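You operate a simulated robot arm through the tools that you are given. There is no shell and no other tool.

You are at the controls of a simulated robot arm. One attempt, no reset.

JOB
Power up the source: main switch, all three phase switches, then output on.

It is judged by the outcome, as a careful person would: the job done as asked, and still so three seconds after it is handed in. It fails if anything else is knocked over, pushed out of place, dropped, spilled or broken.

ROBOT AND FRAMES
A 7-joint arm with a fingered hand, fixed in place. Base frame: the origin is on the floor under the middle of its stand, x ahead of it, y to its left, z up. Units: m, rad, N and s.
It reaches about 1.023 m from its shoulder. Its first joint turns from -2.897 to 2.897 rad. Payload 4 kg.
The tool frame sits at the grasp point between the pads (the TCP): z along the fingers, y along the line on which they close. The tips reach 0.03 m beyond it. The gripper opens to 0.104 m; its body begins 0.035 m behind the TCP. The gripper is a hand of 4 fingers: y runs from the thumb to the fingers, the wrist lies at [-0.015, -0.113, -0.19] in the tool frame, and closing takes about 1.5 s.
Orientation is that of the tool frame in the base frame, as a unit quaternion [x, y, z, w]. With the fingers straight down and the wrist toward the robot, the tool's x, y and z point along [0, 1, 0], [1, 0, 0] and [0, 0, -1] of the base frame.

CONTROLS
- The arm moves only by the tool drive_tool. Its arguments are lists of equal length, an entry for each row: "rotation": the turn, a rotation vector about the tool's x, y, z in units of 5 degrees (1.0 is 5 degrees), a list of three; "xyz": the shift along the tool's x, y, z in units of 20 mm (1.0 is 20 mm), a list of three. In form: {"rotation": [[ax, ay, az], ...], "xyz": [[tx, ty, tz], ...]}. A call has 1 to 20 rows; each row shifts and turns the commanded pose from where the row before left it, along the tool's axes as they then stand. "fingers" is the opening, from 0 (shut) to 1 (fully open), set as the call begins (left out, the last holds). A call with a number of a shift or a turn outside -1 to 1 is refused whole. A row lasts 0.2 s, in which the tool goes at most 0.05 m and 0.15 rad; a call with a longer step from one row to the next is refused whole, and so is a gripper value outside its range. A pose out of reach is approached as far as the arm can. The call stops where the force on the tool passes 40 N (or 10 N more than at its start, if that is more) or the arm is blocked; 0.2 s more then pass. The fingers move at their own pace (about 0.153 m/s each) and stop on an object; they squeeze with about 23 N. The grip force told is the motor's: it shows also when the fingers shut on nothing. Time passes only in rows, and 0.2 s behind the last, so rows that do not move let the fingers close. It gives the time, the measured TCP pose, the force on the tool (base axes), the opening and the grip force at its end, in the units of the frame above (readings bear some noise), with the torque about the TCP (base axes, N m) and any sound that the robot's microphone picked up.
- Cameras (640 x 400 px; columns grow to the right, rows downward): "scene" is fixed at [0.2195, 0.6497, 1.6438]; the picture's right is [-1.00, -0.06, 0.00], its down [-0.02, 0.27, -0.96] and it looks along [0.06, -0.96, -0.27] (base axes); focal length 309 px, centre (320, 200). "wrist" rides on the gripper at [0.061, -0.092, -0.13] in the tool frame; the picture's right is [-0.81, 0.27, -0.52], its down [-0.53, -0.71, 0.46] and it looks along [-0.24, 0.64, 0.72] (tool axes); focal length 275 px, centre (320, 200). There is no depth. A picture from a camera that has moved, and an enlarged one, comes with that camera's place and axes in the base frame and with its lens.
- get_image(camera): a new picture of that camera. The clock stands still meanwhile.
- curl_fingers(index, middle, ring, thumb_bend, thumb_turn): sets how far each is bent, from 0 (flat) to 100 (curled in); at 30 the hand is open as for a grip, at 70 the pads meet at the TCP. One left out holds its place. A second passes; each finger stops where it meets its share of the squeeze, and holds until it gets a number again. A gripper value or a shape takes the hand back. It gives what a move gives, with no picture; readings hold the bend of each and the force on the fingers (four entries, about 0 where the hand has none), thumb and palm. thumb_turn goes from beside the hand (0) to across from the fingers (100), as for a grip.
- set_grasp(shape): the hand has 4 fingers and takes this shape, open, in about a second: jaw (thumb against the fingers, like two jaws); tri (thumb and two fingers); tip (a fingertip pinch); poke (one finger out to press); point (the index stretched); flat (the hand flat); cup (the hand cupped); fist (a fist). The gripper value then closes the fingers along that shape, each until it touches; the sizes above hold for jaw. It gives what a move gives, with no picture.
- close_up(camera, box): a new picture of the part [left, top, right, bottom] of that camera's present view, enlarged. The clock stands still meanwhile.
- job_done(): hands the job in; it is judged then, once.

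Nothing tells you positions but the pictures and the camera data. Unless the task says otherwise, let go and move clear before handing in.

The tools are called after ">>>" as a command line: name --argument value ..., lists and objects as JSON in quotes. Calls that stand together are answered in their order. drive_tool: Moves the arm, as the interface text tells. Its arguments: {"type":"object","properties":{"rotation":{"type":"array","items":{"type":"array","items":{"type":"number"}}},"xyz":{"type":"array","items":{"type":"array","items":{"type":"number"}}},"fingers":{"type":"number"}},"required":["rotation","xyz"]} The other tools are called the same way: set_grasp (shape) gives the hand a shape; curl_fingers (index, middle, ring, thumb_bend, thumb_turn) moves the fingers one by one; get_image (camera) takes a picture; close_up (camera, box) takes an enlarged picture of a part of a camera's view; job_done () hands the job in.

At the start:

```text
t: 0.0
tool_pos: [0.0419, -0.4479, 1.3438]
orientation: [0.707, 0.707, 0.0, 0.0]
contact_force: [0.3, 0.6, -0.1]
wrist_torque: [-0.02, 0.0, 0.02]
grip_width: 0.1038
finger_force: 0.1
shape: jaw
bend: [30.0, 30.0, 30.0, 30.0, 98.0]
finger forces: [0.0, 0.0, 0.0, 0.0, 0.1, 0.0]
```

scene: 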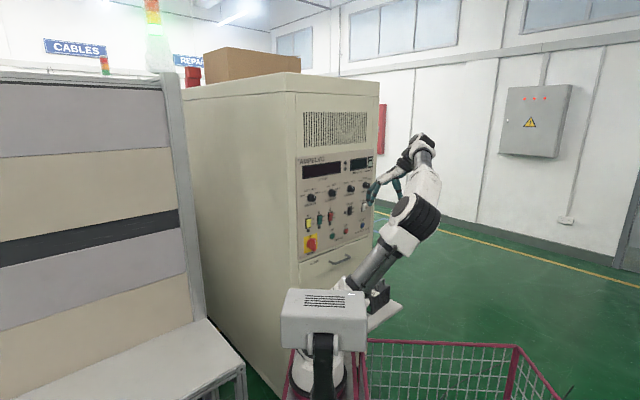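
wrist: 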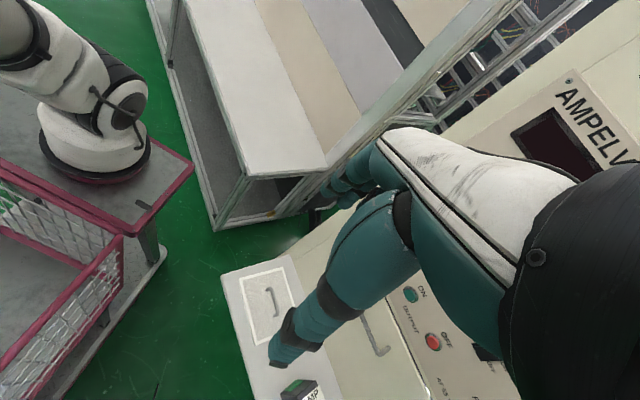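

I see a power source cabinet with a panel of knobs, coloured switches and a yellow/red main switch, with the arm's hand in front of its right side. I'll take enlarged pictures to read the panel.

>>> close_up --camera "scene" --box '[280, 80, 440, 300]'

>>> close_up --camera "scene" --box '[290, 145, 390, 265]'

>>> close_up --camera "wrist" --box '[220, 230, 540, 400]'

```text
1.82 times, centred on (360, 190) of scene
camera zoom: at [0.2195, 0.6497, 1.6438], right [-1.0, -0.06, 0.0], down [-0.02, 0.27, -0.96], along [0.06, -0.96, -0.27], focal length 562 px, centre (247, 218)
```

zoom: 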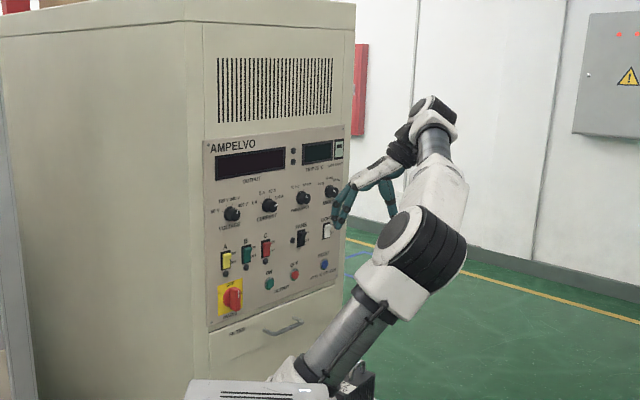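

```text
3.33 times, centred on (340, 205) of scene
camera zoom: at [0.2195, 0.6497, 1.6438], right [-1.0, -0.06, 0.0], down [-0.02, 0.27, -0.96], along [0.06, -0.96, -0.27], focal length 1030 px, centre (253, 183)
```

zoom: 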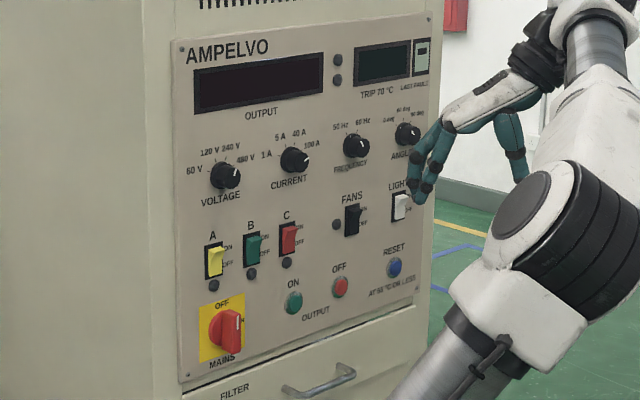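

```text
2.00 times, centred on (380, 315) of wrist
camera zoom: at [-0.0503, -0.3857, 1.4748], right [0.27, -0.81, 0.52], down [-0.71, -0.53, -0.46], along [0.64, -0.24, -0.72], focal length 551 px, centre (200, -30)
```

zoom: 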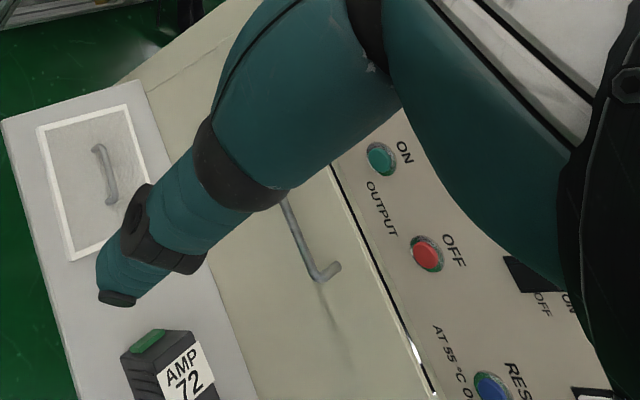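

The panel faces the robot at about 45°: ON/OFF/RESET triangulate to about z 1.04 and 0.75 m from the base axis. Rockers A/B/C sit near z 1.15 and MAINS is below A. I'll turn the hand toward the panel first, then look closely.

>>> drive_tool --rotation '[[0, 0, 1], [0, 0, 1], [0, 0, 1], [0, 0, 1], [0, 0, 1], [0, 0, 1], [0, 0, 1], [0, 0, 1], [0, 0, 1]]' --xyz '[[0, 0, 0], [0, 0, 0], [0, 0, 0], [0, 0, 0], [0, 0, 0], [0, 0, 0], [0, 0, 0], [0, 0, 0], [0, 0, 0]]'

```text
t: 2.0
tool_pos: [0.0406, -0.4478, 1.3435]
orientation: [0.924, 0.383, 0.0, 0.001]
contact_force: [-0.3, -0.3, -0.1]
wrist_torque: [-0.01, -0.02, -0.03]
grip_width: 0.1037
finger_force: 0.0
shape: jaw
bend: [30.0, 30.0, 30.0, 30.0, 98.0]
finger forces: [0.0, 0.0, 0.0, 0.0, 0.0, 0.0]
```

The hand now faces the panel in azimuth (tool y points toward the panel). Next I tilt the fingers up toward the panel so they end about 30° below horizontal.

>>> drive_tool --rotation '[[-1, 0, 0], [-1, 0, 0], [-1, 0, 0], [-1, 0, 0], [-1, 0, 0], [-1, 0, 0], [-1, 0, 0], [-1, 0, 0], [-1, 0, 0], [-1, 0, 0], [-1, 0, 0], [-1, 0, 0]]' --xyz '[[0, 0, 0], [0, 0, 0], [0, 0, 0], [0, 0, 0], [0, 0, 0], [0, 0, 0], [0, 0, 0], [0, 0, 0], [0, 0, 0], [0, 0, 0], [0, 0, 0], [0, 0, 0]]'

>>> get_image --camera "wrist"

>>> get_image --camera "scene"

```text
t: 4.6
tool_pos: [0.0414, -0.4476, 1.3443]
orientation: [0.8, 0.331, 0.192, 0.463]
contact_force: [0.2, 0.3, 0.3]
wrist_torque: [0.01, -0.01, 0.02]
grip_width: 0.1037
finger_force: 0.0
shape: jaw
bend: [30.0, 30.0, 30.0, 30.0, 98.0]
finger forces: [0.1, 0.0, 0.0, 0.0, 0.0, 0.1]
```

```text
taken
camera wrist: at [-0.0274, -0.2912, 1.33], right [-0.79, -0.35, 0.5], down [-0.35, -0.4, -0.85], along [0.5, -0.84, 0.2], focal length 275 px, centre (320, 200)
```

wrist: 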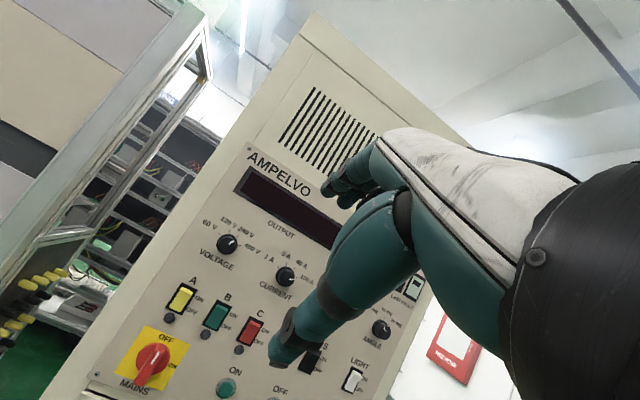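

```text
taken
```

scene: 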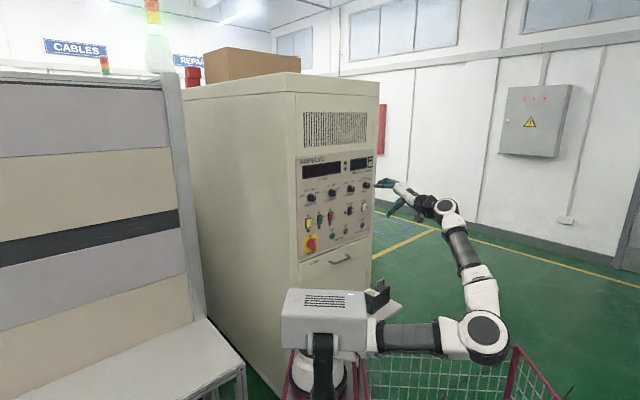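

The whole panel is now in view of the wrist camera. I'll enlarge the mains switch and the phase rockers to read their state.

>>> close_up --camera "wrist" --box '[100, 270, 290, 400]'

>>> close_up --camera "scene" --box '[295, 190, 375, 265]'

>>> close_up --camera "wrist" --box '[160, 130, 440, 400]'

```text
3.08 times, centred on (195, 335) of wrist
camera zoom: at [-0.0274, -0.2912, 1.33], right [-0.79, -0.35, 0.5], down [-0.35, -0.4, -0.85], along [0.5, -0.84, 0.2], focal length 847 px, centre (705, -215)
```

zoom: 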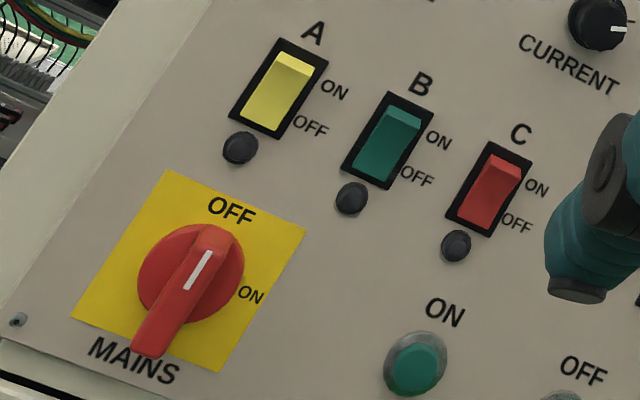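

```text
5.33 times, centred on (335, 228) of scene
camera zoom: at [0.2195, 0.6497, 1.6438], right [-1.0, -0.06, 0.0], down [-0.02, 0.27, -0.96], along [0.06, -0.96, -0.27], focal length 1648 px, centre (240, 53)
```

zoom: 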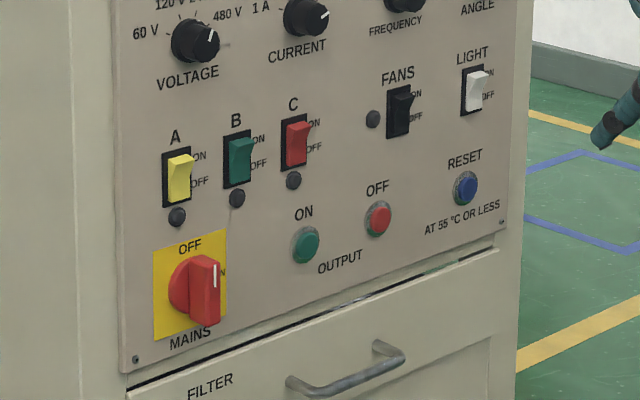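

```text
1.48 times, centred on (300, 265) of wrist
camera zoom: at [-0.0274, -0.2912, 1.33], right [-0.79, -0.35, 0.5], down [-0.35, -0.4, -0.85], along [0.5, -0.84, 0.2], focal length 408 px, centre (350, 104)
```

zoom: 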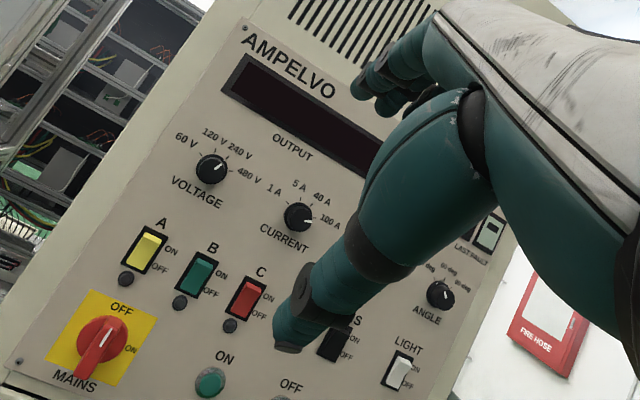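

MAINS is a rotary bar handle standing at OFF (mark up) and must go clockwise to ON at the right. The A/B/C rockers have their tops sticking out (OFF), so each needs its top pressed in. I'll put the hand in poke shape and see where the fingertip lies.

>>> set_grasp --shape "poke"

>>> get_image --camera "wrist"

>>> close_up --camera "scene" --box '[340, 160, 480, 250]'

```text
t: 5.5
tool_pos: [0.0418, -0.4483, 1.3443]
orientation: [0.8, 0.331, 0.191, 0.462]
contact_force: [-0.3, 0.1, 0.6]
wrist_torque: [0.03, 0.01, 0.0]
grip_width: 0.0
finger_force: 0.1
shape: poke
bend: [70.0, 70.0, 99.0, 100.0, 100.0]
finger forces: [0.0, 0.0, 0.0, 0.0, 0.1, 0.0]
```

```text
taken
camera wrist: at [-0.0274, -0.2913, 1.3303], right [-0.79, -0.35, 0.5], down [-0.35, -0.4, -0.85], along [0.5, -0.84, 0.2], focal length 275 px, centre (320, 200)
```

wrist: 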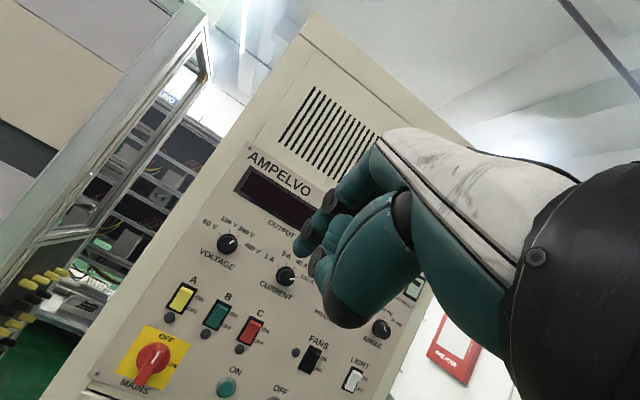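

```text
4.44 times, centred on (410, 205) of scene
camera zoom: at [0.2195, 0.6497, 1.6438], right [-1.0, -0.06, 0.0], down [-0.02, 0.27, -0.96], along [0.06, -0.96, -0.27], focal length 1374 px, centre (-80, 178)
```

zoom: 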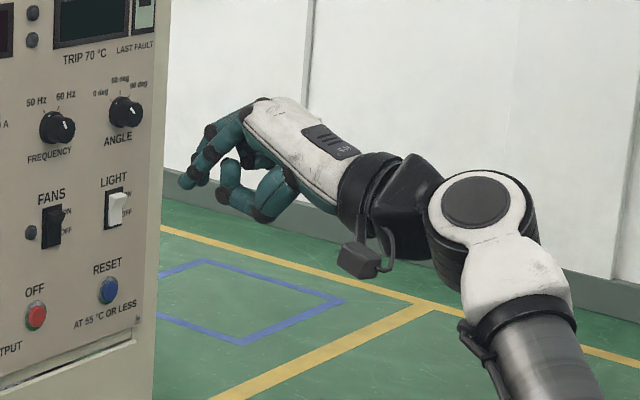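

In poke shape the fingertip appears about 0.03–0.035 m past the TCP along the tool z. I'll zoom in to see which finger leads and whether one or two fingers stick out.

>>> close_up --camera "wrist" --box '[240, 160, 440, 340]'

>>> close_up --camera "scene" --box '[370, 175, 420, 215]'

```text
2.22 times, centred on (340, 250) of wrist
camera zoom: at [-0.0274, -0.2913, 1.3303], right [-0.79, -0.35, 0.5], down [-0.35, -0.4, -0.85], along [0.5, -0.84, 0.2], focal length 612 px, centre (276, 89)
```

zoom: 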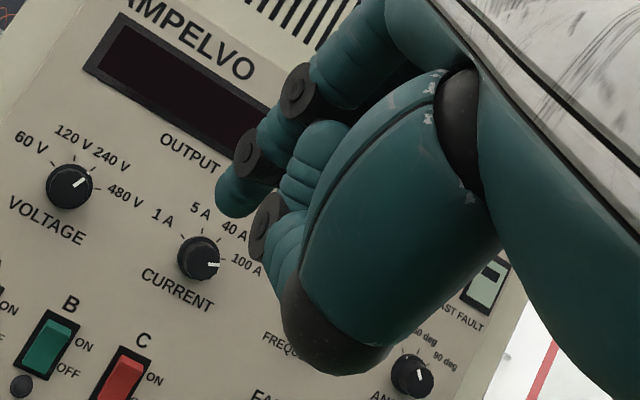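

```text
10.00 times, centred on (395, 195) of scene
camera zoom: at [0.2195, 0.6497, 1.6438], right [-1.0, -0.06, 0.0], down [-0.02, 0.27, -0.96], along [0.06, -0.96, -0.27], focal length 3091 px, centre (-430, 250)
```

zoom: 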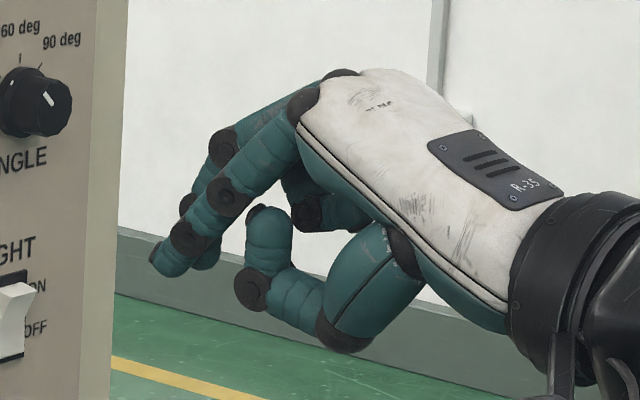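

Both index and middle stick out side by side in this shape. I'll curl the middle finger fully so that only the index presses.

>>> curl_fingers --middle 100 --ring 100

>>> close_up --camera "wrist" --box '[240, 160, 440, 340]'

>>> close_up --camera "scene" --box '[370, 175, 420, 215]'

```text
t: 6.5
tool_pos: [0.0417, -0.4475, 1.345]
orientation: [0.8, 0.331, 0.191, 0.462]
contact_force: [0.0, -0.3, 0.2]
wrist_torque: [0.0, -0.03, -0.01]
grip_width: 0.0298
finger_force: 0.1
shape: fingers
bend: [70.0, 100.0, 100.0, 100.0, 100.0]
finger forces: [0.0, 0.0, 0.0, 0.0, 0.0, 0.1]
```

```text
2.22 times, centred on (340, 250) of wrist
camera zoom: at [-0.0274, -0.2913, 1.3302], right [-0.79, -0.35, 0.5], down [-0.35, -0.4, -0.85], along [0.5, -0.84, 0.2], focal length 612 px, centre (276, 89)
```

zoom: 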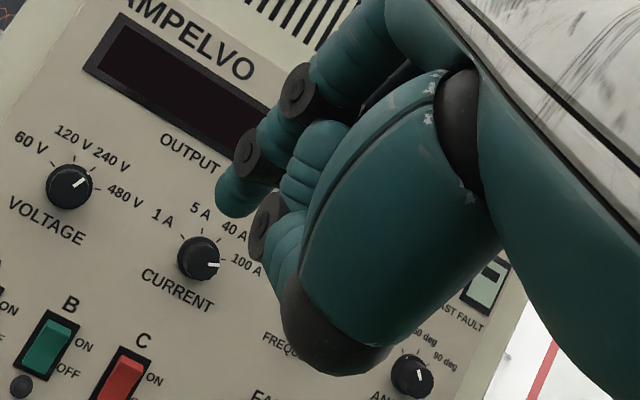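

```text
10.00 times, centred on (395, 195) of scene
camera zoom: at [0.2195, 0.6497, 1.6438], right [-1.0, -0.06, 0.0], down [-0.02, 0.27, -0.96], along [0.06, -0.96, -0.27], focal length 3091 px, centre (-430, 250)
```

zoom: 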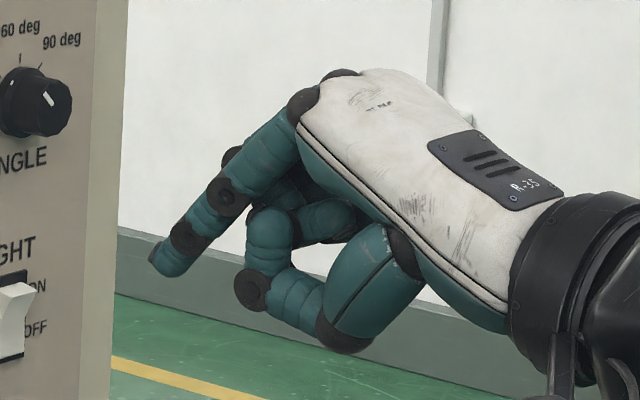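

Only the index is out now, with its tip about 37 mm past the TCP. I place the MAINS bar's axis at about e=0.25 along the panel, z=1.045, with its front about 0.03 m off the plate. I'll level the hand by 15° and move part of the way toward it, then look again.

>>> drive_tool --rotation '[[-1, 0, 0], [-1, 0, 0], [-1, 0, 0], [0, 0, 0], [0, 0, 0], [0, 0, 0], [0, 0, 0], [0, 0, 0], [0, 0, 0], [0, 0, 0], [0, 0, 0], [0, 0, 0], [0, 0, 0], [0, 0, 0]]' --xyz '[[0, 0, 0], [0, 0, 0], [0, 0, 0], [0.33, -0.73, 0.9], [0.33, -0.73, 0.9], [0.33, -0.73, 0.9], [0.33, -0.73, 0.9], [0.33, -0.73, 0.9], [0.33, -0.73, 0.9], [0.33, -0.73, 0.9], [0.33, -0.73, 0.9], [0.33, -0.73, 0.9], [0.33, -0.73, 0.9], [0.33, -0.73, 0.9]]'

>>> get_image --camera "wrist"

>>> get_image --camera "scene"

```text
t: 9.5
tool_pos: [0.1987, -0.5028, 1.1368]
orientation: [0.733, 0.303, 0.232, 0.563]
contact_force: [0.5, -0.5, -0.2]
wrist_torque: [0.0, 0.02, -0.02]
grip_width: 0.0297
finger_force: 0.0
shape: fingers
bend: [70.0, 100.0, 100.0, 100.0, 100.0]
finger forces: [0.0, 0.1, 0.0, 0.1, 0.0, 0.1]
```

```text
taken
camera wrist: at [0.1359, -0.352, 1.0826], right [-0.88, -0.27, 0.4], down [-0.2, -0.56, -0.81], along [0.44, -0.79, 0.44], focal length 275 px, centre (320, 200)
```

wrist: 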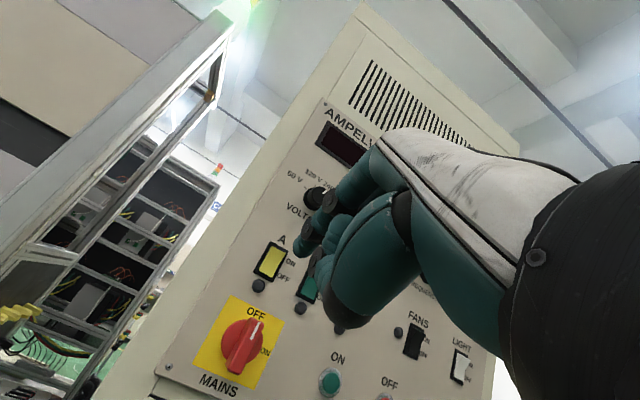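

```text
taken
```

scene: 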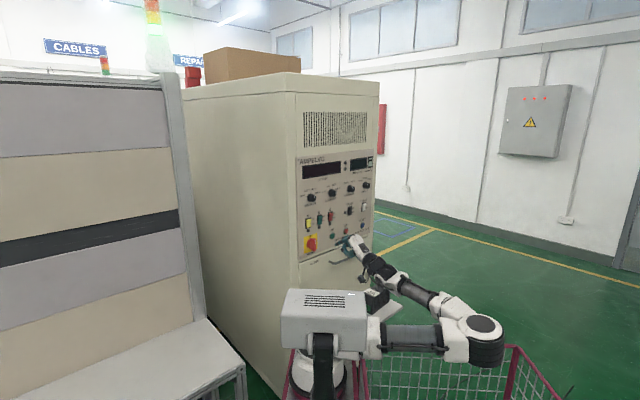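

The hand is about 0.25 m off the panel, left of centre. I'll check how close the forearm is to the small AMP 72 unit, and enlarge the mains switch.

>>> close_up --camera "scene" --box '[320, 220, 460, 340]'

>>> close_up --camera "wrist" --box '[170, 280, 330, 400]'

>>> close_up --camera "scene" --box '[295, 200, 365, 265]'

```text
3.33 times, centred on (390, 280) of scene
camera zoom: at [0.2195, 0.6497, 1.6438], right [-1.0, -0.06, 0.0], down [-0.02, 0.27, -0.96], along [0.06, -0.96, -0.27], focal length 1030 px, centre (87, -67)
```

zoom: 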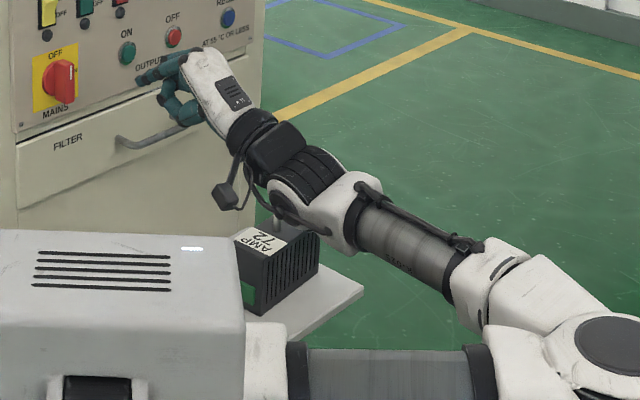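

```text
3.33 times, centred on (250, 340) of wrist
camera zoom: at [0.1359, -0.352, 1.0826], right [-0.88, -0.27, 0.4], down [-0.2, -0.56, -0.81], along [0.44, -0.79, 0.44], focal length 918 px, centre (553, -267)
```

zoom: 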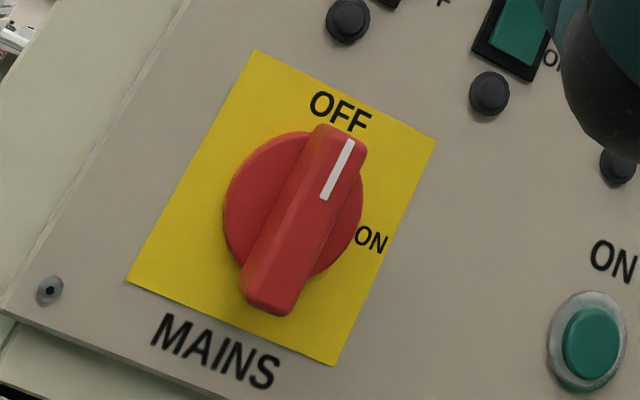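

```text
6.15 times, centred on (330, 232) of scene
camera zoom: at [0.2195, 0.6497, 1.6438], right [-1.0, -0.06, 0.0], down [-0.02, 0.27, -0.96], along [0.06, -0.96, -0.27], focal length 1902 px, centre (258, 0)
```

zoom: 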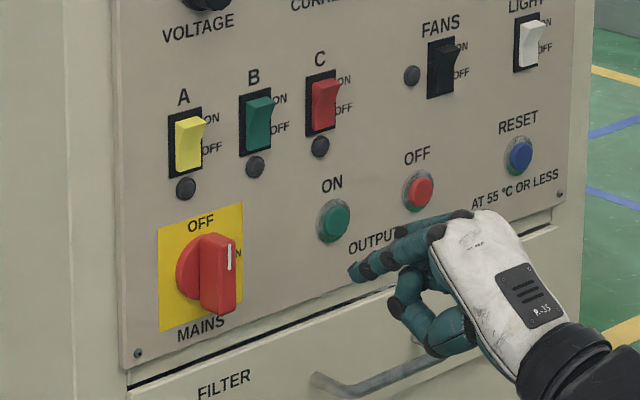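

I place the mains plate centre at e=0.255, z=1.048, on the panel plane n=-0.747; the bar stands about 0.03 m out. A closer look at the bar's depth comes next.

>>> close_up --camera "scene" --box '[300, 225, 332, 265]'

>>> close_up --camera "wrist" --box '[240, 200, 380, 300]'

```text
10.00 times, centred on (316, 245) of scene
camera zoom: at [0.2195, 0.6497, 1.6438], right [-1.0, -0.06, 0.0], down [-0.02, 0.27, -0.96], along [0.06, -0.96, -0.27], focal length 3091 px, centre (360, -250)
```

zoom: 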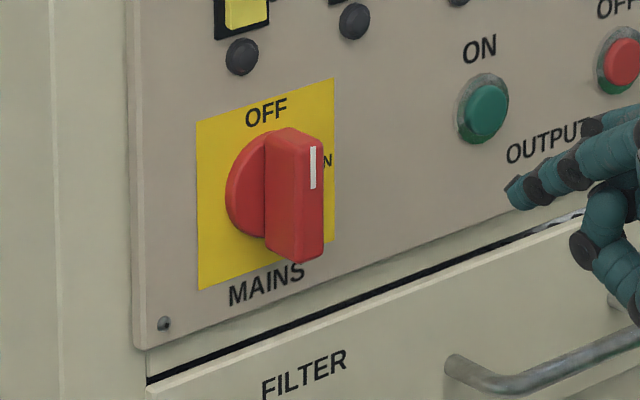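

```text
4.00 times, centred on (310, 250) of wrist
camera zoom: at [0.1359, -0.352, 1.0826], right [-0.88, -0.27, 0.4], down [-0.2, -0.56, -0.81], along [0.44, -0.79, 0.44], focal length 1101 px, centre (360, 0)
```

zoom: 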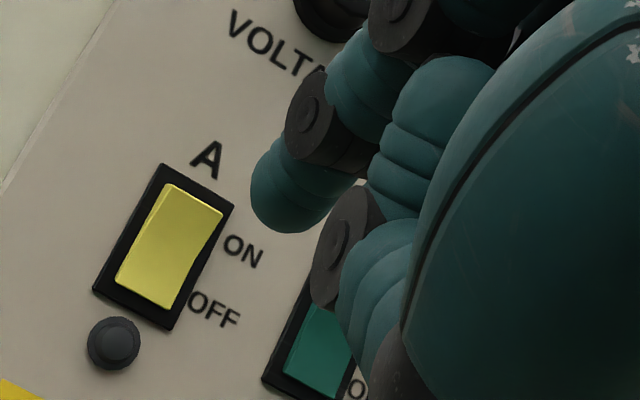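

The bar is about 15 mm wide and 26 mm deep, with its front near n=-0.714. I'll bring the index tip to just left of the bar's top end, still clear of it, and check.

>>> drive_tool --rotation '[[0, 0, 0], [0, 0, 0], [0, 0, 0], [0, 0, 0], [0, 0, 0], [0, 0, 0], [0, 0, 0], [0, 0, 0], [0, 0, 0]]' --xyz '[[-0.094, -0.069, 0.928], [-0.094, -0.069, 0.928], [-0.094, -0.069, 0.928], [-0.094, -0.069, 0.928], [-0.094, -0.069, 0.928], [-0.094, -0.069, 0.928], [-0.094, -0.069, 0.928], [-0.094, -0.069, 0.928], [-0.094, -0.069, 0.928]]'

>>> close_up --camera "scene" --box '[300, 215, 340, 265]'

>>> get_image --camera "wrist"

```text
t: 11.5
tool_pos: [0.2361, -0.6339, 1.092]
orientation: [0.732, 0.306, 0.234, 0.561]
contact_force: [0.6, 1.0, 0.2]
wrist_torque: [0.03, -0.03, 0.0]
grip_width: 0.03
finger_force: 0.0
shape: fingers
bend: [70.0, 100.0, 100.0, 100.0, 100.0]
finger forces: [0.0, 0.1, 0.0, 0.0, 0.0, 0.0]
out of reach, approached as far as the arm can: row 4, 5, 6, 7, 8, 9
```

```text
8.00 times, centred on (320, 240) of scene
camera zoom: at [0.2195, 0.6497, 1.6438], right [-1.0, -0.06, 0.0], down [-0.02, 0.27, -0.96], along [0.06, -0.96, -0.27], focal length 2473 px, centre (320, -120)
```

zoom: 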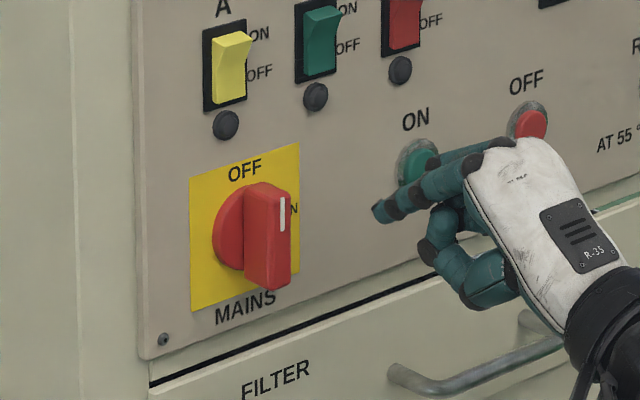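

```text
taken
camera wrist: at [0.1718, -0.4845, 1.0379], right [-0.87, -0.28, 0.4], down [-0.19, -0.56, -0.81], along [0.45, -0.78, 0.43], focal length 275 px, centre (320, 200)
```

wrist: 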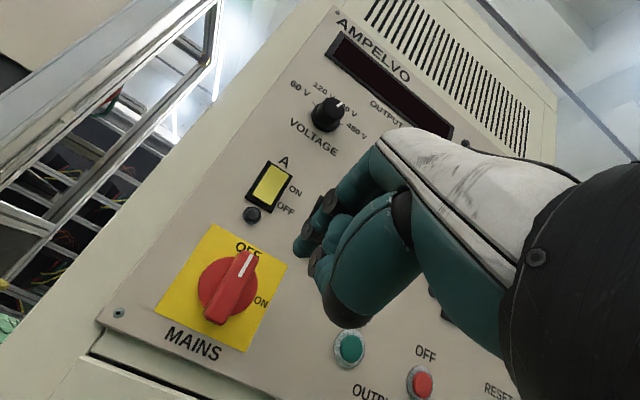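

The arm stopped short: the hand is about 0.05 m too far right, apparently from a joint limit with the elbow swung out to the right. I'll back off slightly and yaw the hand 30° so the fingers point a little left and the wrist sits further right.

>>> drive_tool --rotation '[[0, 0, 0], [0, 0, 0], [0, 0.966, -0.259], [0, 0.966, -0.259], [0, 0.966, -0.259], [0, 0.966, -0.259], [0, 0.966, -0.259], [0, 0.966, -0.259]]' --xyz '[[0, 0, -1], [0, 0, -1], [0, 0, 0], [0, 0, 0], [0, 0, 0], [0, 0, 0], [0, 0, 0], [0, 0, 0]]'

>>> get_image --camera "scene"

>>> get_image --camera "wrist"

```text
t: 13.3
tool_pos: [0.2081, -0.6083, 1.1027]
orientation: [0.629, 0.483, 0.371, 0.483]
contact_force: [0.7, -0.5, -0.3]
wrist_torque: [0.0, 0.0, 0.06]
grip_width: 0.03
finger_force: 0.1
shape: fingers
bend: [70.0, 100.0, 100.0, 100.0, 100.0]
finger forces: [0.0, 0.0, 0.0, 0.0, 0.0, 0.0]
```

```text
taken
```

scene: 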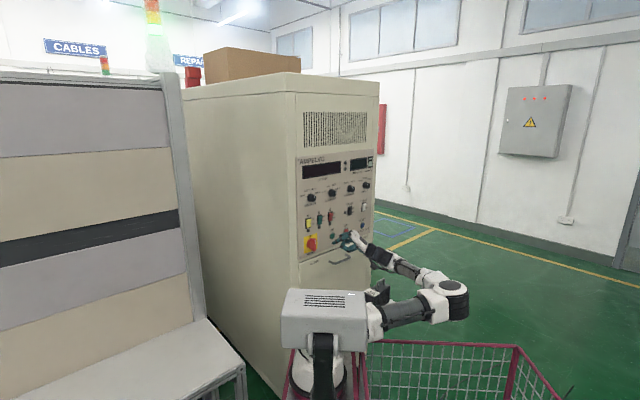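

```text
taken
camera wrist: at [0.0795, -0.5081, 1.0476], right [-0.62, -0.67, 0.4], down [0.11, -0.58, -0.81], along [0.77, -0.46, 0.43], focal length 275 px, centre (320, 200)
```

wrist: 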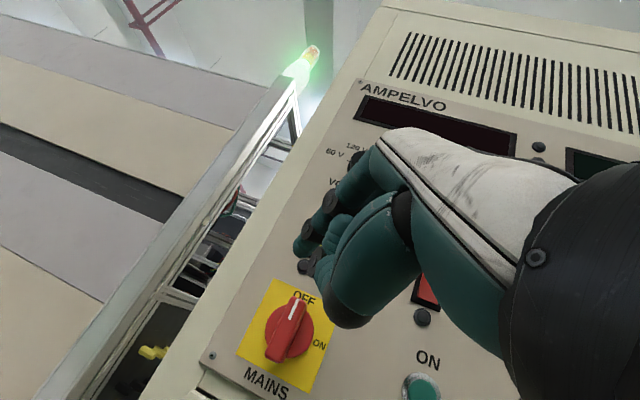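

The yawed pose is reachable now and the elbow has come up. I'll level the hand fully and bring the index tip to just right of the bar's lower end; pushing that end left and then up turns the switch clockwise.

>>> drive_tool --rotation '[[-1, 0, 0], [-1, 0, 0], [-1, 0, 0], [0, 0, 0], [0, 0, 0], [0, 0, 0], [0, 0, 0], [0, 0, 0]]' --xyz '[[0, 0, 0], [0, 0, 0], [0, 0, 0], [-0.695, -0.787, 0.571], [-0.695, -0.787, 0.571], [-0.695, -0.787, 0.571], [-0.695, -0.787, 0.571], [-0.695, -0.787, 0.571]]'

>>> close_up --camera "scene" --box '[300, 225, 340, 265]'

>>> close_up --camera "scene" --box '[280, 180, 480, 340]'

>>> get_image --camera "wrist"

```text
t: 15.1
tool_pos: [0.2469, -0.6894, 1.0234]
orientation: [0.561, 0.43, 0.43, 0.562]
contact_force: [-0.6, -0.1, -0.3]
wrist_torque: [0.02, 0.0, -0.01]
grip_width: 0.0299
finger_force: 0.1
shape: fingers
bend: [70.0, 100.0, 100.0, 100.0, 100.0]
finger forces: [0.1, 0.1, 0.0, 0.0, 0.0, 0.0]
```

```text
10.00 times, centred on (320, 245) of scene
camera zoom: at [0.2195, 0.6497, 1.6438], right [-1.0, -0.06, 0.0], down [-0.02, 0.27, -0.96], along [0.06, -0.96, -0.27], focal length 3091 px, centre (320, -250)
```

zoom: 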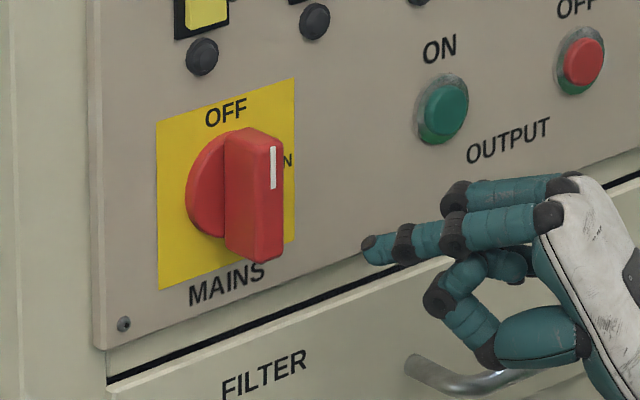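

```text
2.50 times, centred on (380, 260) of scene
camera zoom: at [0.2195, 0.6497, 1.6438], right [-1.0, -0.06, 0.0], down [-0.02, 0.27, -0.96], along [0.06, -0.96, -0.27], focal length 773 px, centre (170, 50)
```

zoom: 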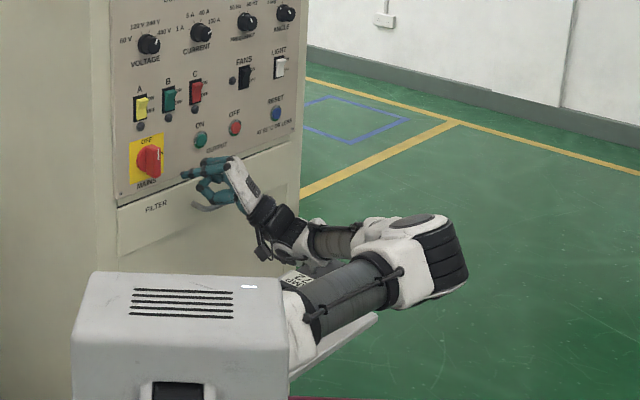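

```text
taken
camera wrist: at [0.1357, -0.5954, 0.9321], right [-0.71, -0.65, 0.27], down [0.3, -0.63, -0.71], along [0.64, -0.42, 0.65], focal length 275 px, centre (320, 200)
```

wrist: 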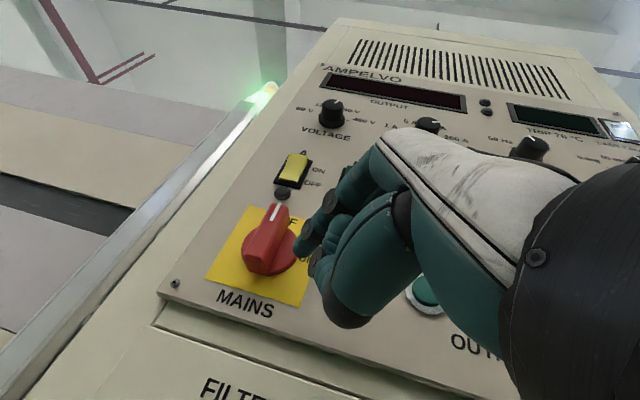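

The tip is just right of the bar's lower end, about 4 cm off the plate. I'll insert it beside the bar, straight toward the panel.

>>> drive_tool --rotation '[[0, 0, 0], [0, 0, 0], [0, 0, 0]]' --xyz '[[-0.358, 0, 0.62], [-0.358, 0, 0.62], [-0.358, 0, 0.62]]'

>>> close_up --camera "scene" --box '[300, 225, 340, 265]'

>>> close_up --camera "wrist" --box '[200, 170, 380, 330]'

```text
t: 15.9
tool_pos: [0.2768, -0.7195, 1.0251]
orientation: [0.561, 0.43, 0.43, 0.562]
contact_force: [-1.2, 0.8, -0.1]
wrist_torque: [0.03, -0.03, 0.02]
grip_width: 0.0297
finger_force: 0.1
shape: fingers
bend: [70.0, 100.0, 100.0, 100.0, 100.0]
finger forces: [0.0, 0.1, 0.0, 0.0, 0.1, 0.1]
```

```text
10.00 times, centred on (320, 245) of scene
camera zoom: at [0.2195, 0.6497, 1.6438], right [-1.0, -0.06, 0.0], down [-0.02, 0.27, -0.96], along [0.06, -0.96, -0.27], focal length 3091 px, centre (320, -250)
```

zoom: 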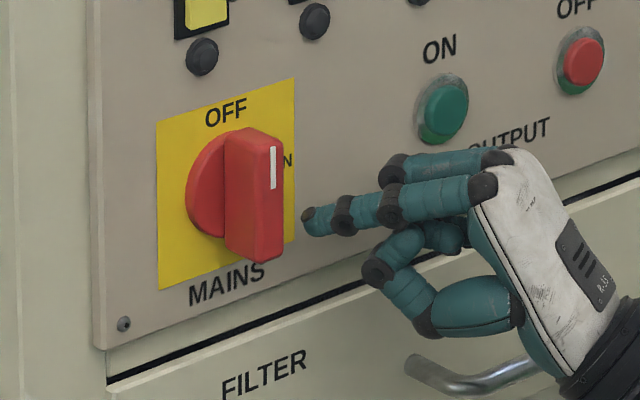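

```text
2.50 times, centred on (290, 250) of wrist
camera zoom: at [0.1658, -0.6257, 0.9324], right [-0.71, -0.65, 0.27], down [0.3, -0.63, -0.71], along [0.64, -0.42, 0.64], focal length 688 px, centre (395, 75)
```

zoom: 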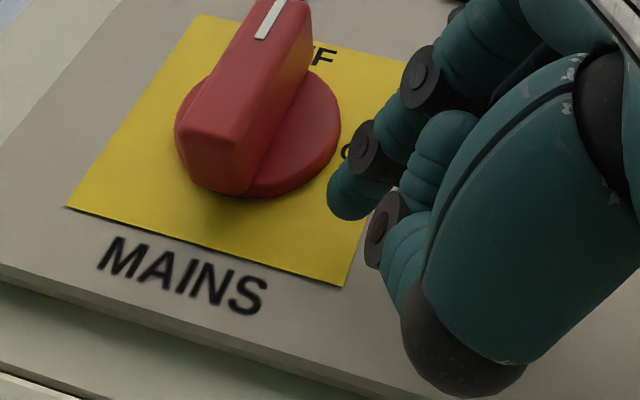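

The tip is beside the bar's lower end at the right depth, about 17 mm from its front and not touching anything. I'll push left along the arc in small steps.

>>> drive_tool --rotation '[[0, 0, 0], [0, 0, 0], [0, 0, 0], [0, 0, 0], [0, 0, 0], [0, 0, 0]]' --xyz '[[0.455, 0, 0.2625], [0.455, 0, 0.2625], [0.301, -0.1, 0.174], [0.301, -0.1, 0.174], [0.305, 0.05, 0.176], [0.305, 0.05, 0.176]]'

>>> close_up --camera "scene" --box '[300, 225, 340, 265]'

>>> close_up --camera "wrist" --box '[200, 170, 380, 330]'

```text
t: 17.3
tool_pos: [0.3116, -0.6853, 1.0215]
orientation: [0.561, 0.431, 0.43, 0.561]
contact_force: [-3.5, -3.4, -3.5]
wrist_torque: [-0.02, 0.02, -0.06]
grip_width: 0.0274
finger_force: 1.9
shape: fingers
bend: [70.0, 100.0, 100.0, 100.0, 100.0]
finger forces: [4.3, 0.0, 0.1, 0.1, 0.1, 0.0]
```

```text
10.00 times, centred on (320, 245) of scene
camera zoom: at [0.2195, 0.6497, 1.6438], right [-1.0, -0.06, 0.0], down [-0.02, 0.27, -0.96], along [0.06, -0.96, -0.27], focal length 3091 px, centre (320, -250)
```

zoom: 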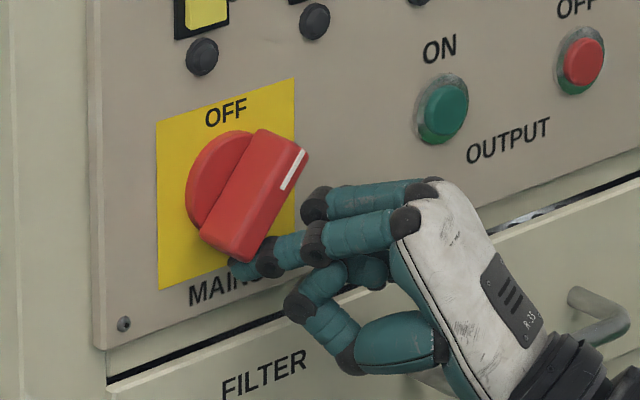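

```text
2.50 times, centred on (290, 250) of wrist
camera zoom: at [0.2009, -0.5907, 0.9299], right [-0.71, -0.65, 0.27], down [0.3, -0.63, -0.71], along [0.64, -0.42, 0.64], focal length 688 px, centre (395, 75)
```

zoom: 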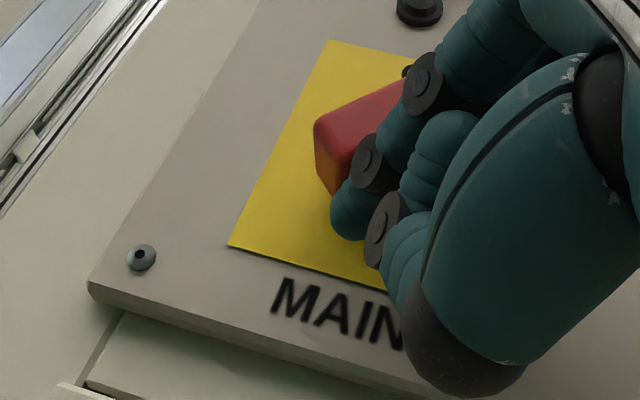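

The bar has turned roughly 45° and the contact force is light. I'll continue the arc: further left and then up.

>>> drive_tool --rotation '[[0, 0, 0], [0, 0, 0], [0, 0, 0], [0, 0, 0], [0, 0, 0], [0, 0, 0]]' --xyz '[[0.251, 0.162, 0.145], [0.251, 0.162, 0.145], [0.26, 0.175, 0.15], [0.065, 0.16, 0.037], [0.065, 0.16, 0.037], [0, 0.2, 0]]'

>>> close_up --camera "scene" --box '[300, 225, 340, 265]'

>>> close_up --camera "wrist" --box '[200, 170, 380, 330]'

```text
t: 18.4
tool_pos: [0.321, -0.6717, 1.0311]
orientation: [0.567, 0.428, 0.428, 0.559]
contact_force: [-15.7, 0.7, -21.6]
wrist_torque: [0.16, -0.28, -0.21]
grip_width: 0.0249
finger_force: 13.0
shape: fingers
bend: [70.0, 100.0, 100.0, 100.0, 100.0]
finger forces: [14.2, 0.2, 11.8, 0.0, 0.1, 0.0]
stopped in row 5: the force on the tool passed its limit at 42 N (the readings are from after the stop); the commanded pose is now the measured one
```

```text
10.00 times, centred on (320, 245) of scene
camera zoom: at [0.2195, 0.6497, 1.6438], right [-1.0, -0.06, 0.0], down [-0.02, 0.27, -0.96], along [0.06, -0.96, -0.27], focal length 3091 px, centre (320, -250)
```

zoom: 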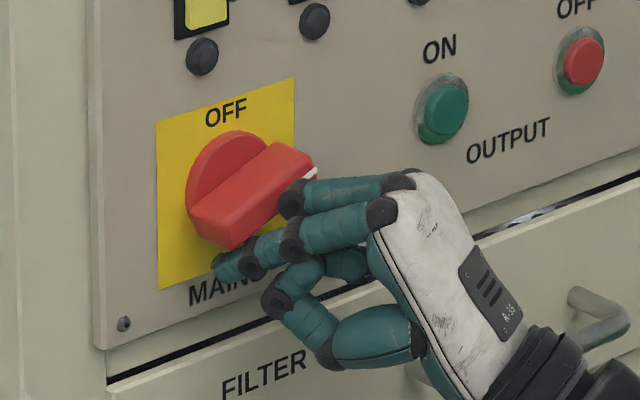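

```text
2.50 times, centred on (290, 250) of wrist
camera zoom: at [0.211, -0.577, 0.9403], right [-0.71, -0.64, 0.27], down [0.29, -0.63, -0.72], along [0.64, -0.43, 0.64], focal length 688 px, centre (395, 75)
```

zoom: 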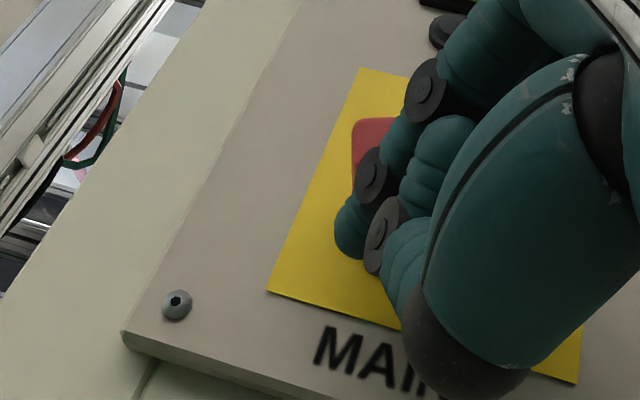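

The bar stands at about 60°, but its right end has come down on my curled fingers, which block it. I'll back out straight and then press that right end down from above with the hand pitched downward.

>>> drive_tool --rotation '[[0, 0, 0], [0, 0, 0], [0, 0, 0], [0, 0, 0], [0, 0, 0]]' --xyz '[[0, -0.15, 0], [0.5, 0, -0.867], [0.5, 0, -0.867], [0.5, 0, -0.867], [0.5, 0, -0.867]]'

>>> close_up --camera "scene" --box '[300, 225, 340, 265]'

>>> get_image --camera "wrist"

```text
t: 19.6
tool_pos: [0.2672, -0.6151, 1.0304]
orientation: [0.564, 0.429, 0.429, 0.56]
contact_force: [-0.4, -0.2, -0.7]
wrist_torque: [0.0, 0.01, 0.0]
grip_width: 0.0297
finger_force: 0.0
shape: fingers
bend: [70.0, 100.0, 100.0, 100.0, 100.0]
finger forces: [0.0, 0.0, 0.0, 0.0, 0.0, 0.1]
```

```text
10.00 times, centred on (320, 245) of scene
camera zoom: at [0.2195, 0.6497, 1.6438], right [-1.0, -0.06, 0.0], down [-0.02, 0.27, -0.96], along [0.06, -0.96, -0.27], focal length 3091 px, centre (320, -250)
```

zoom: 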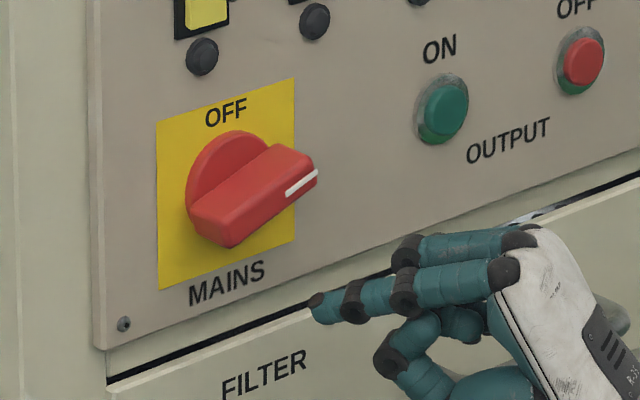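

```text
taken
camera wrist: at [0.156, -0.5194, 0.9392], right [-0.71, -0.65, 0.27], down [0.3, -0.63, -0.72], along [0.64, -0.43, 0.64], focal length 275 px, centre (320, 200)
```

wrist: 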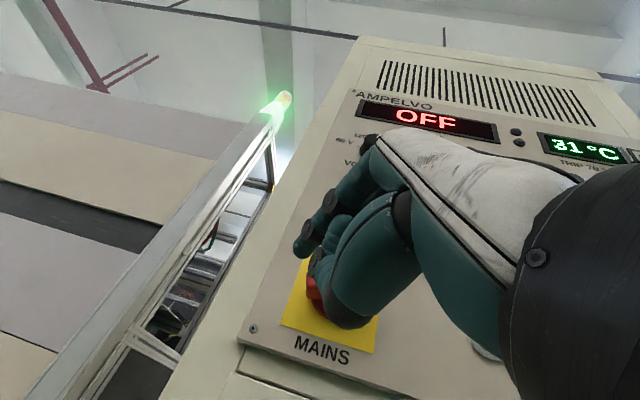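

The display lit up ("OFF", 31 °C), so the mains contacts have made, but the handle is only at about 72°. I'll raise and pitch the hand down, and position the tip above the bar's right end to finish the turn.

>>> drive_tool --rotation '[[0, 0, 0], [0, 0, 0], [0, 0, 0], [0, 0, 0], [1, 0, 0], [1, 0, 0], [1, 0, 0], [1, 0, 0], [1, 0, 0], [1, 0, 0], [0, 0, 0], [0, 0, 0], [0, 0, 0], [0, 0, 0]]' --xyz '[[0, 0.98, 0], [0, 0.98, 0], [0, 0.98, 0], [0, 0.98, 0], [0, 0, 0], [0, 0, 0], [0, 0, 0], [0, 0, 0], [0, 0, 0], [0, 0, 0], [-0.793, 0.096, 0.166], [-0.793, 0.096, 0.166], [-0.793, 0.096, 0.166], [-0.793, 0.096, 0.166]]'

>>> close_up --camera "scene" --box '[300, 215, 350, 265]'

>>> get_image --camera "wrist"

```text
t: 22.6
tool_pos: [0.2638, -0.6803, 1.1084]
orientation: [0.69, 0.525, 0.302, 0.396]
contact_force: [0.5, -0.1, 0.0]
wrist_torque: [-0.02, 0.01, 0.01]
grip_width: 0.0298
finger_force: 0.0
shape: fingers
bend: [70.0, 100.0, 100.0, 100.0, 100.0]
finger forces: [0.0, 0.0, 0.0, 0.0, 0.0, 0.1]
```

```text
8.00 times, centred on (325, 240) of scene
camera zoom: at [0.2195, 0.6497, 1.6438], right [-1.0, -0.06, 0.0], down [-0.02, 0.27, -0.96], along [0.06, -0.96, -0.27], focal length 2473 px, centre (280, -120)
```

zoom: 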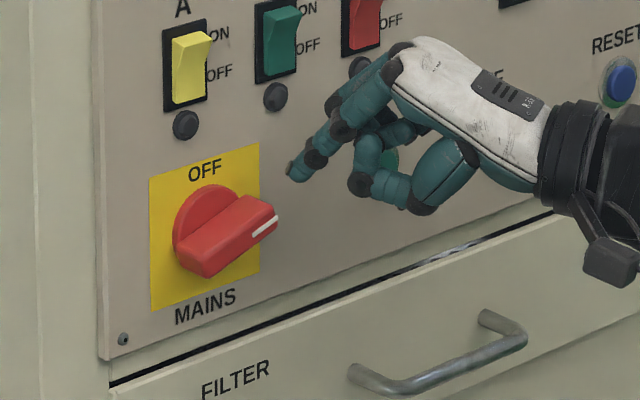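

```text
taken
camera wrist: at [0.1268, -0.578, 1.0953], right [-0.51, -0.7, 0.5], down [-0.11, -0.52, -0.85], along [0.85, -0.49, 0.19], focal length 275 px, centre (320, 200)
```

wrist: 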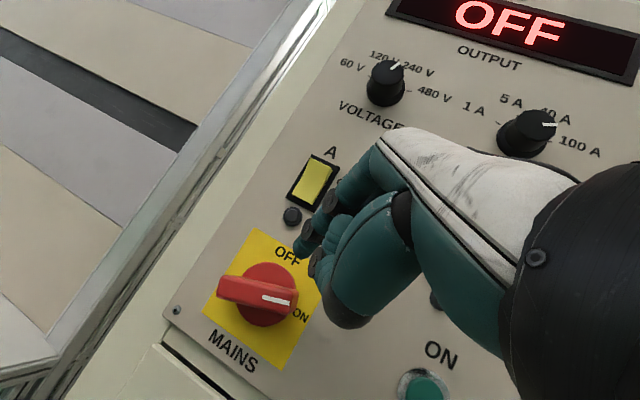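

The tip is where I predicted, 2 cm above the bar's right end. I'll move in to the bar's depth and press that end down in small steps.

>>> drive_tool --rotation '[[0, 0, 0], [0, 0, 0], [0, 0, 0], [0, 0, 0], [0, 0, 0], [0, 0, 0], [0, 0, 0], [0, 0, 0]]' --xyz '[[-0.55, 0.476, 0.825], [-0.55, 0.476, 0.825], [0, -0.258, 0.149], [0, -0.258, 0.149], [0, -0.258, 0.149], [0, -0.258, 0.149], [0, -0.258, 0.149], [0, -0.258, 0.149]]'

>>> close_up --camera "scene" --box '[300, 215, 350, 265]'

>>> close_up --camera "wrist" --box '[180, 200, 360, 380]'

```text
t: 24.4
tool_pos: [0.2924, -0.7119, 1.0734]
orientation: [0.69, 0.524, 0.302, 0.397]
contact_force: [-14.9, -3.8, 18.8]
wrist_torque: [-0.02, -0.46, -0.07]
grip_width: 0.0316
finger_force: 12.5
shape: fingers
bend: [70.0, 100.0, 100.0, 100.0, 100.0]
finger forces: [25.2, 0.1, 0.0, 0.0, 0.0, 0.0]
```

```text
8.00 times, centred on (325, 240) of scene
camera zoom: at [0.2195, 0.6497, 1.6438], right [-1.0, -0.06, 0.0], down [-0.02, 0.27, -0.96], along [0.06, -0.96, -0.27], focal length 2473 px, centre (280, -120)
```

zoom: 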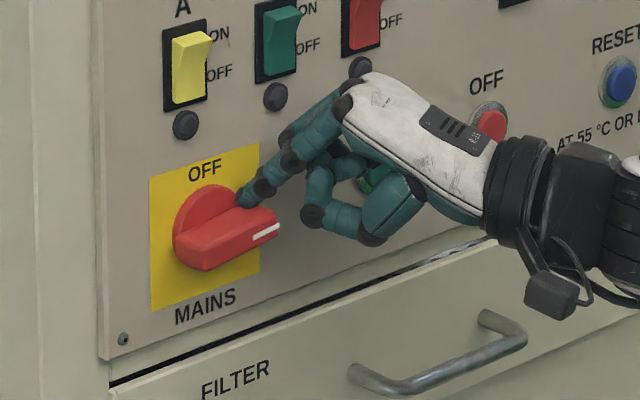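

```text
2.22 times, centred on (270, 290) of wrist
camera zoom: at [0.1559, -0.6096, 1.0607], right [-0.52, -0.7, 0.5], down [-0.11, -0.52, -0.85], along [0.85, -0.49, 0.19], focal length 612 px, centre (431, 0)
```

zoom: 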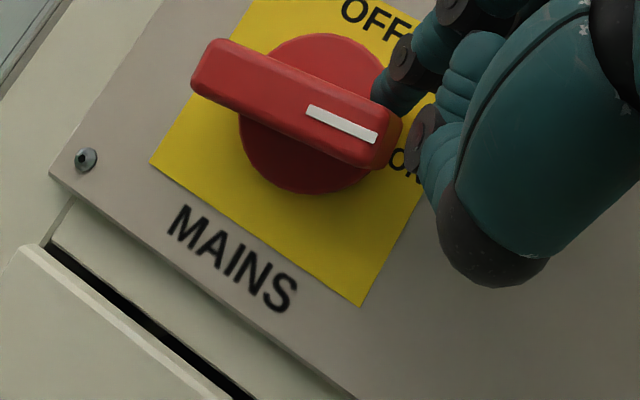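

The handle is now at about 83° with moderate force on the finger. I'll press a few millimetres further, easing slightly off the panel.

>>> drive_tool --rotation '[[0, 0, 0], [0, 0, 0], [0, 0, 0]]' --xyz '[[0.05, -0.1, 0.0], [0.0, -0.1, 0.05], [0, -0.06, 0.035]]'

>>> close_up --camera "wrist" --box '[180, 200, 360, 380]'

>>> close_up --camera "scene" --box '[300, 230, 330, 260]'

```text
t: 25.2
tool_pos: [0.2915, -0.7115, 1.0709]
orientation: [0.69, 0.524, 0.304, 0.398]
contact_force: [-8.2, -3.3, 14.8]
wrist_torque: [0.0, -0.28, -0.04]
grip_width: 0.032
finger_force: 9.4
shape: fingers
bend: [70.0, 100.0, 100.0, 100.0, 100.0]
finger forces: [18.2, 0.0, 0.1, 0.1, 0.0, 0.0]
stopped in row 3: the force on the tool passed its limit at 41 N (the readings are from after the stop); the commanded pose is now the measured one
```

```text
2.22 times, centred on (270, 290) of wrist
camera zoom: at [0.1553, -0.6081, 1.0566], right [-0.52, -0.7, 0.49], down [-0.11, -0.52, -0.85], along [0.85, -0.49, 0.2], focal length 612 px, centre (431, 0)
```

zoom: 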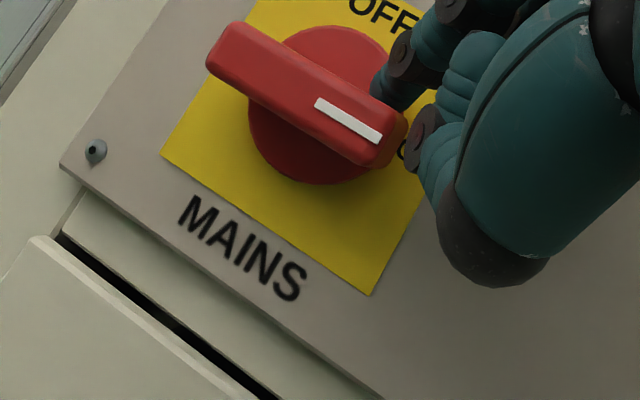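

```text
13.33 times, centred on (315, 245) of scene
camera zoom: at [0.2195, 0.6497, 1.6438], right [-1.0, -0.06, 0.0], down [-0.02, 0.27, -0.96], along [0.06, -0.96, -0.27], focal length 4121 px, centre (387, -400)
```

zoom: 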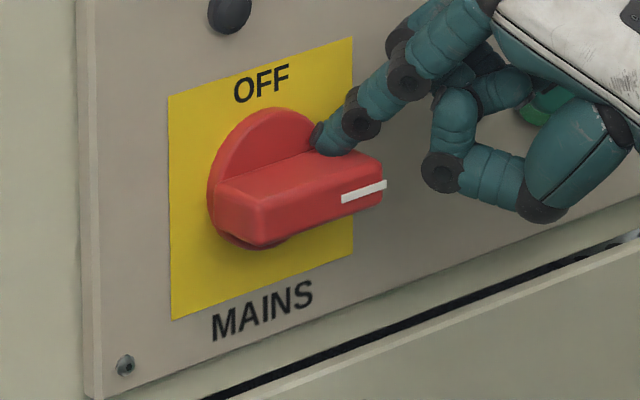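

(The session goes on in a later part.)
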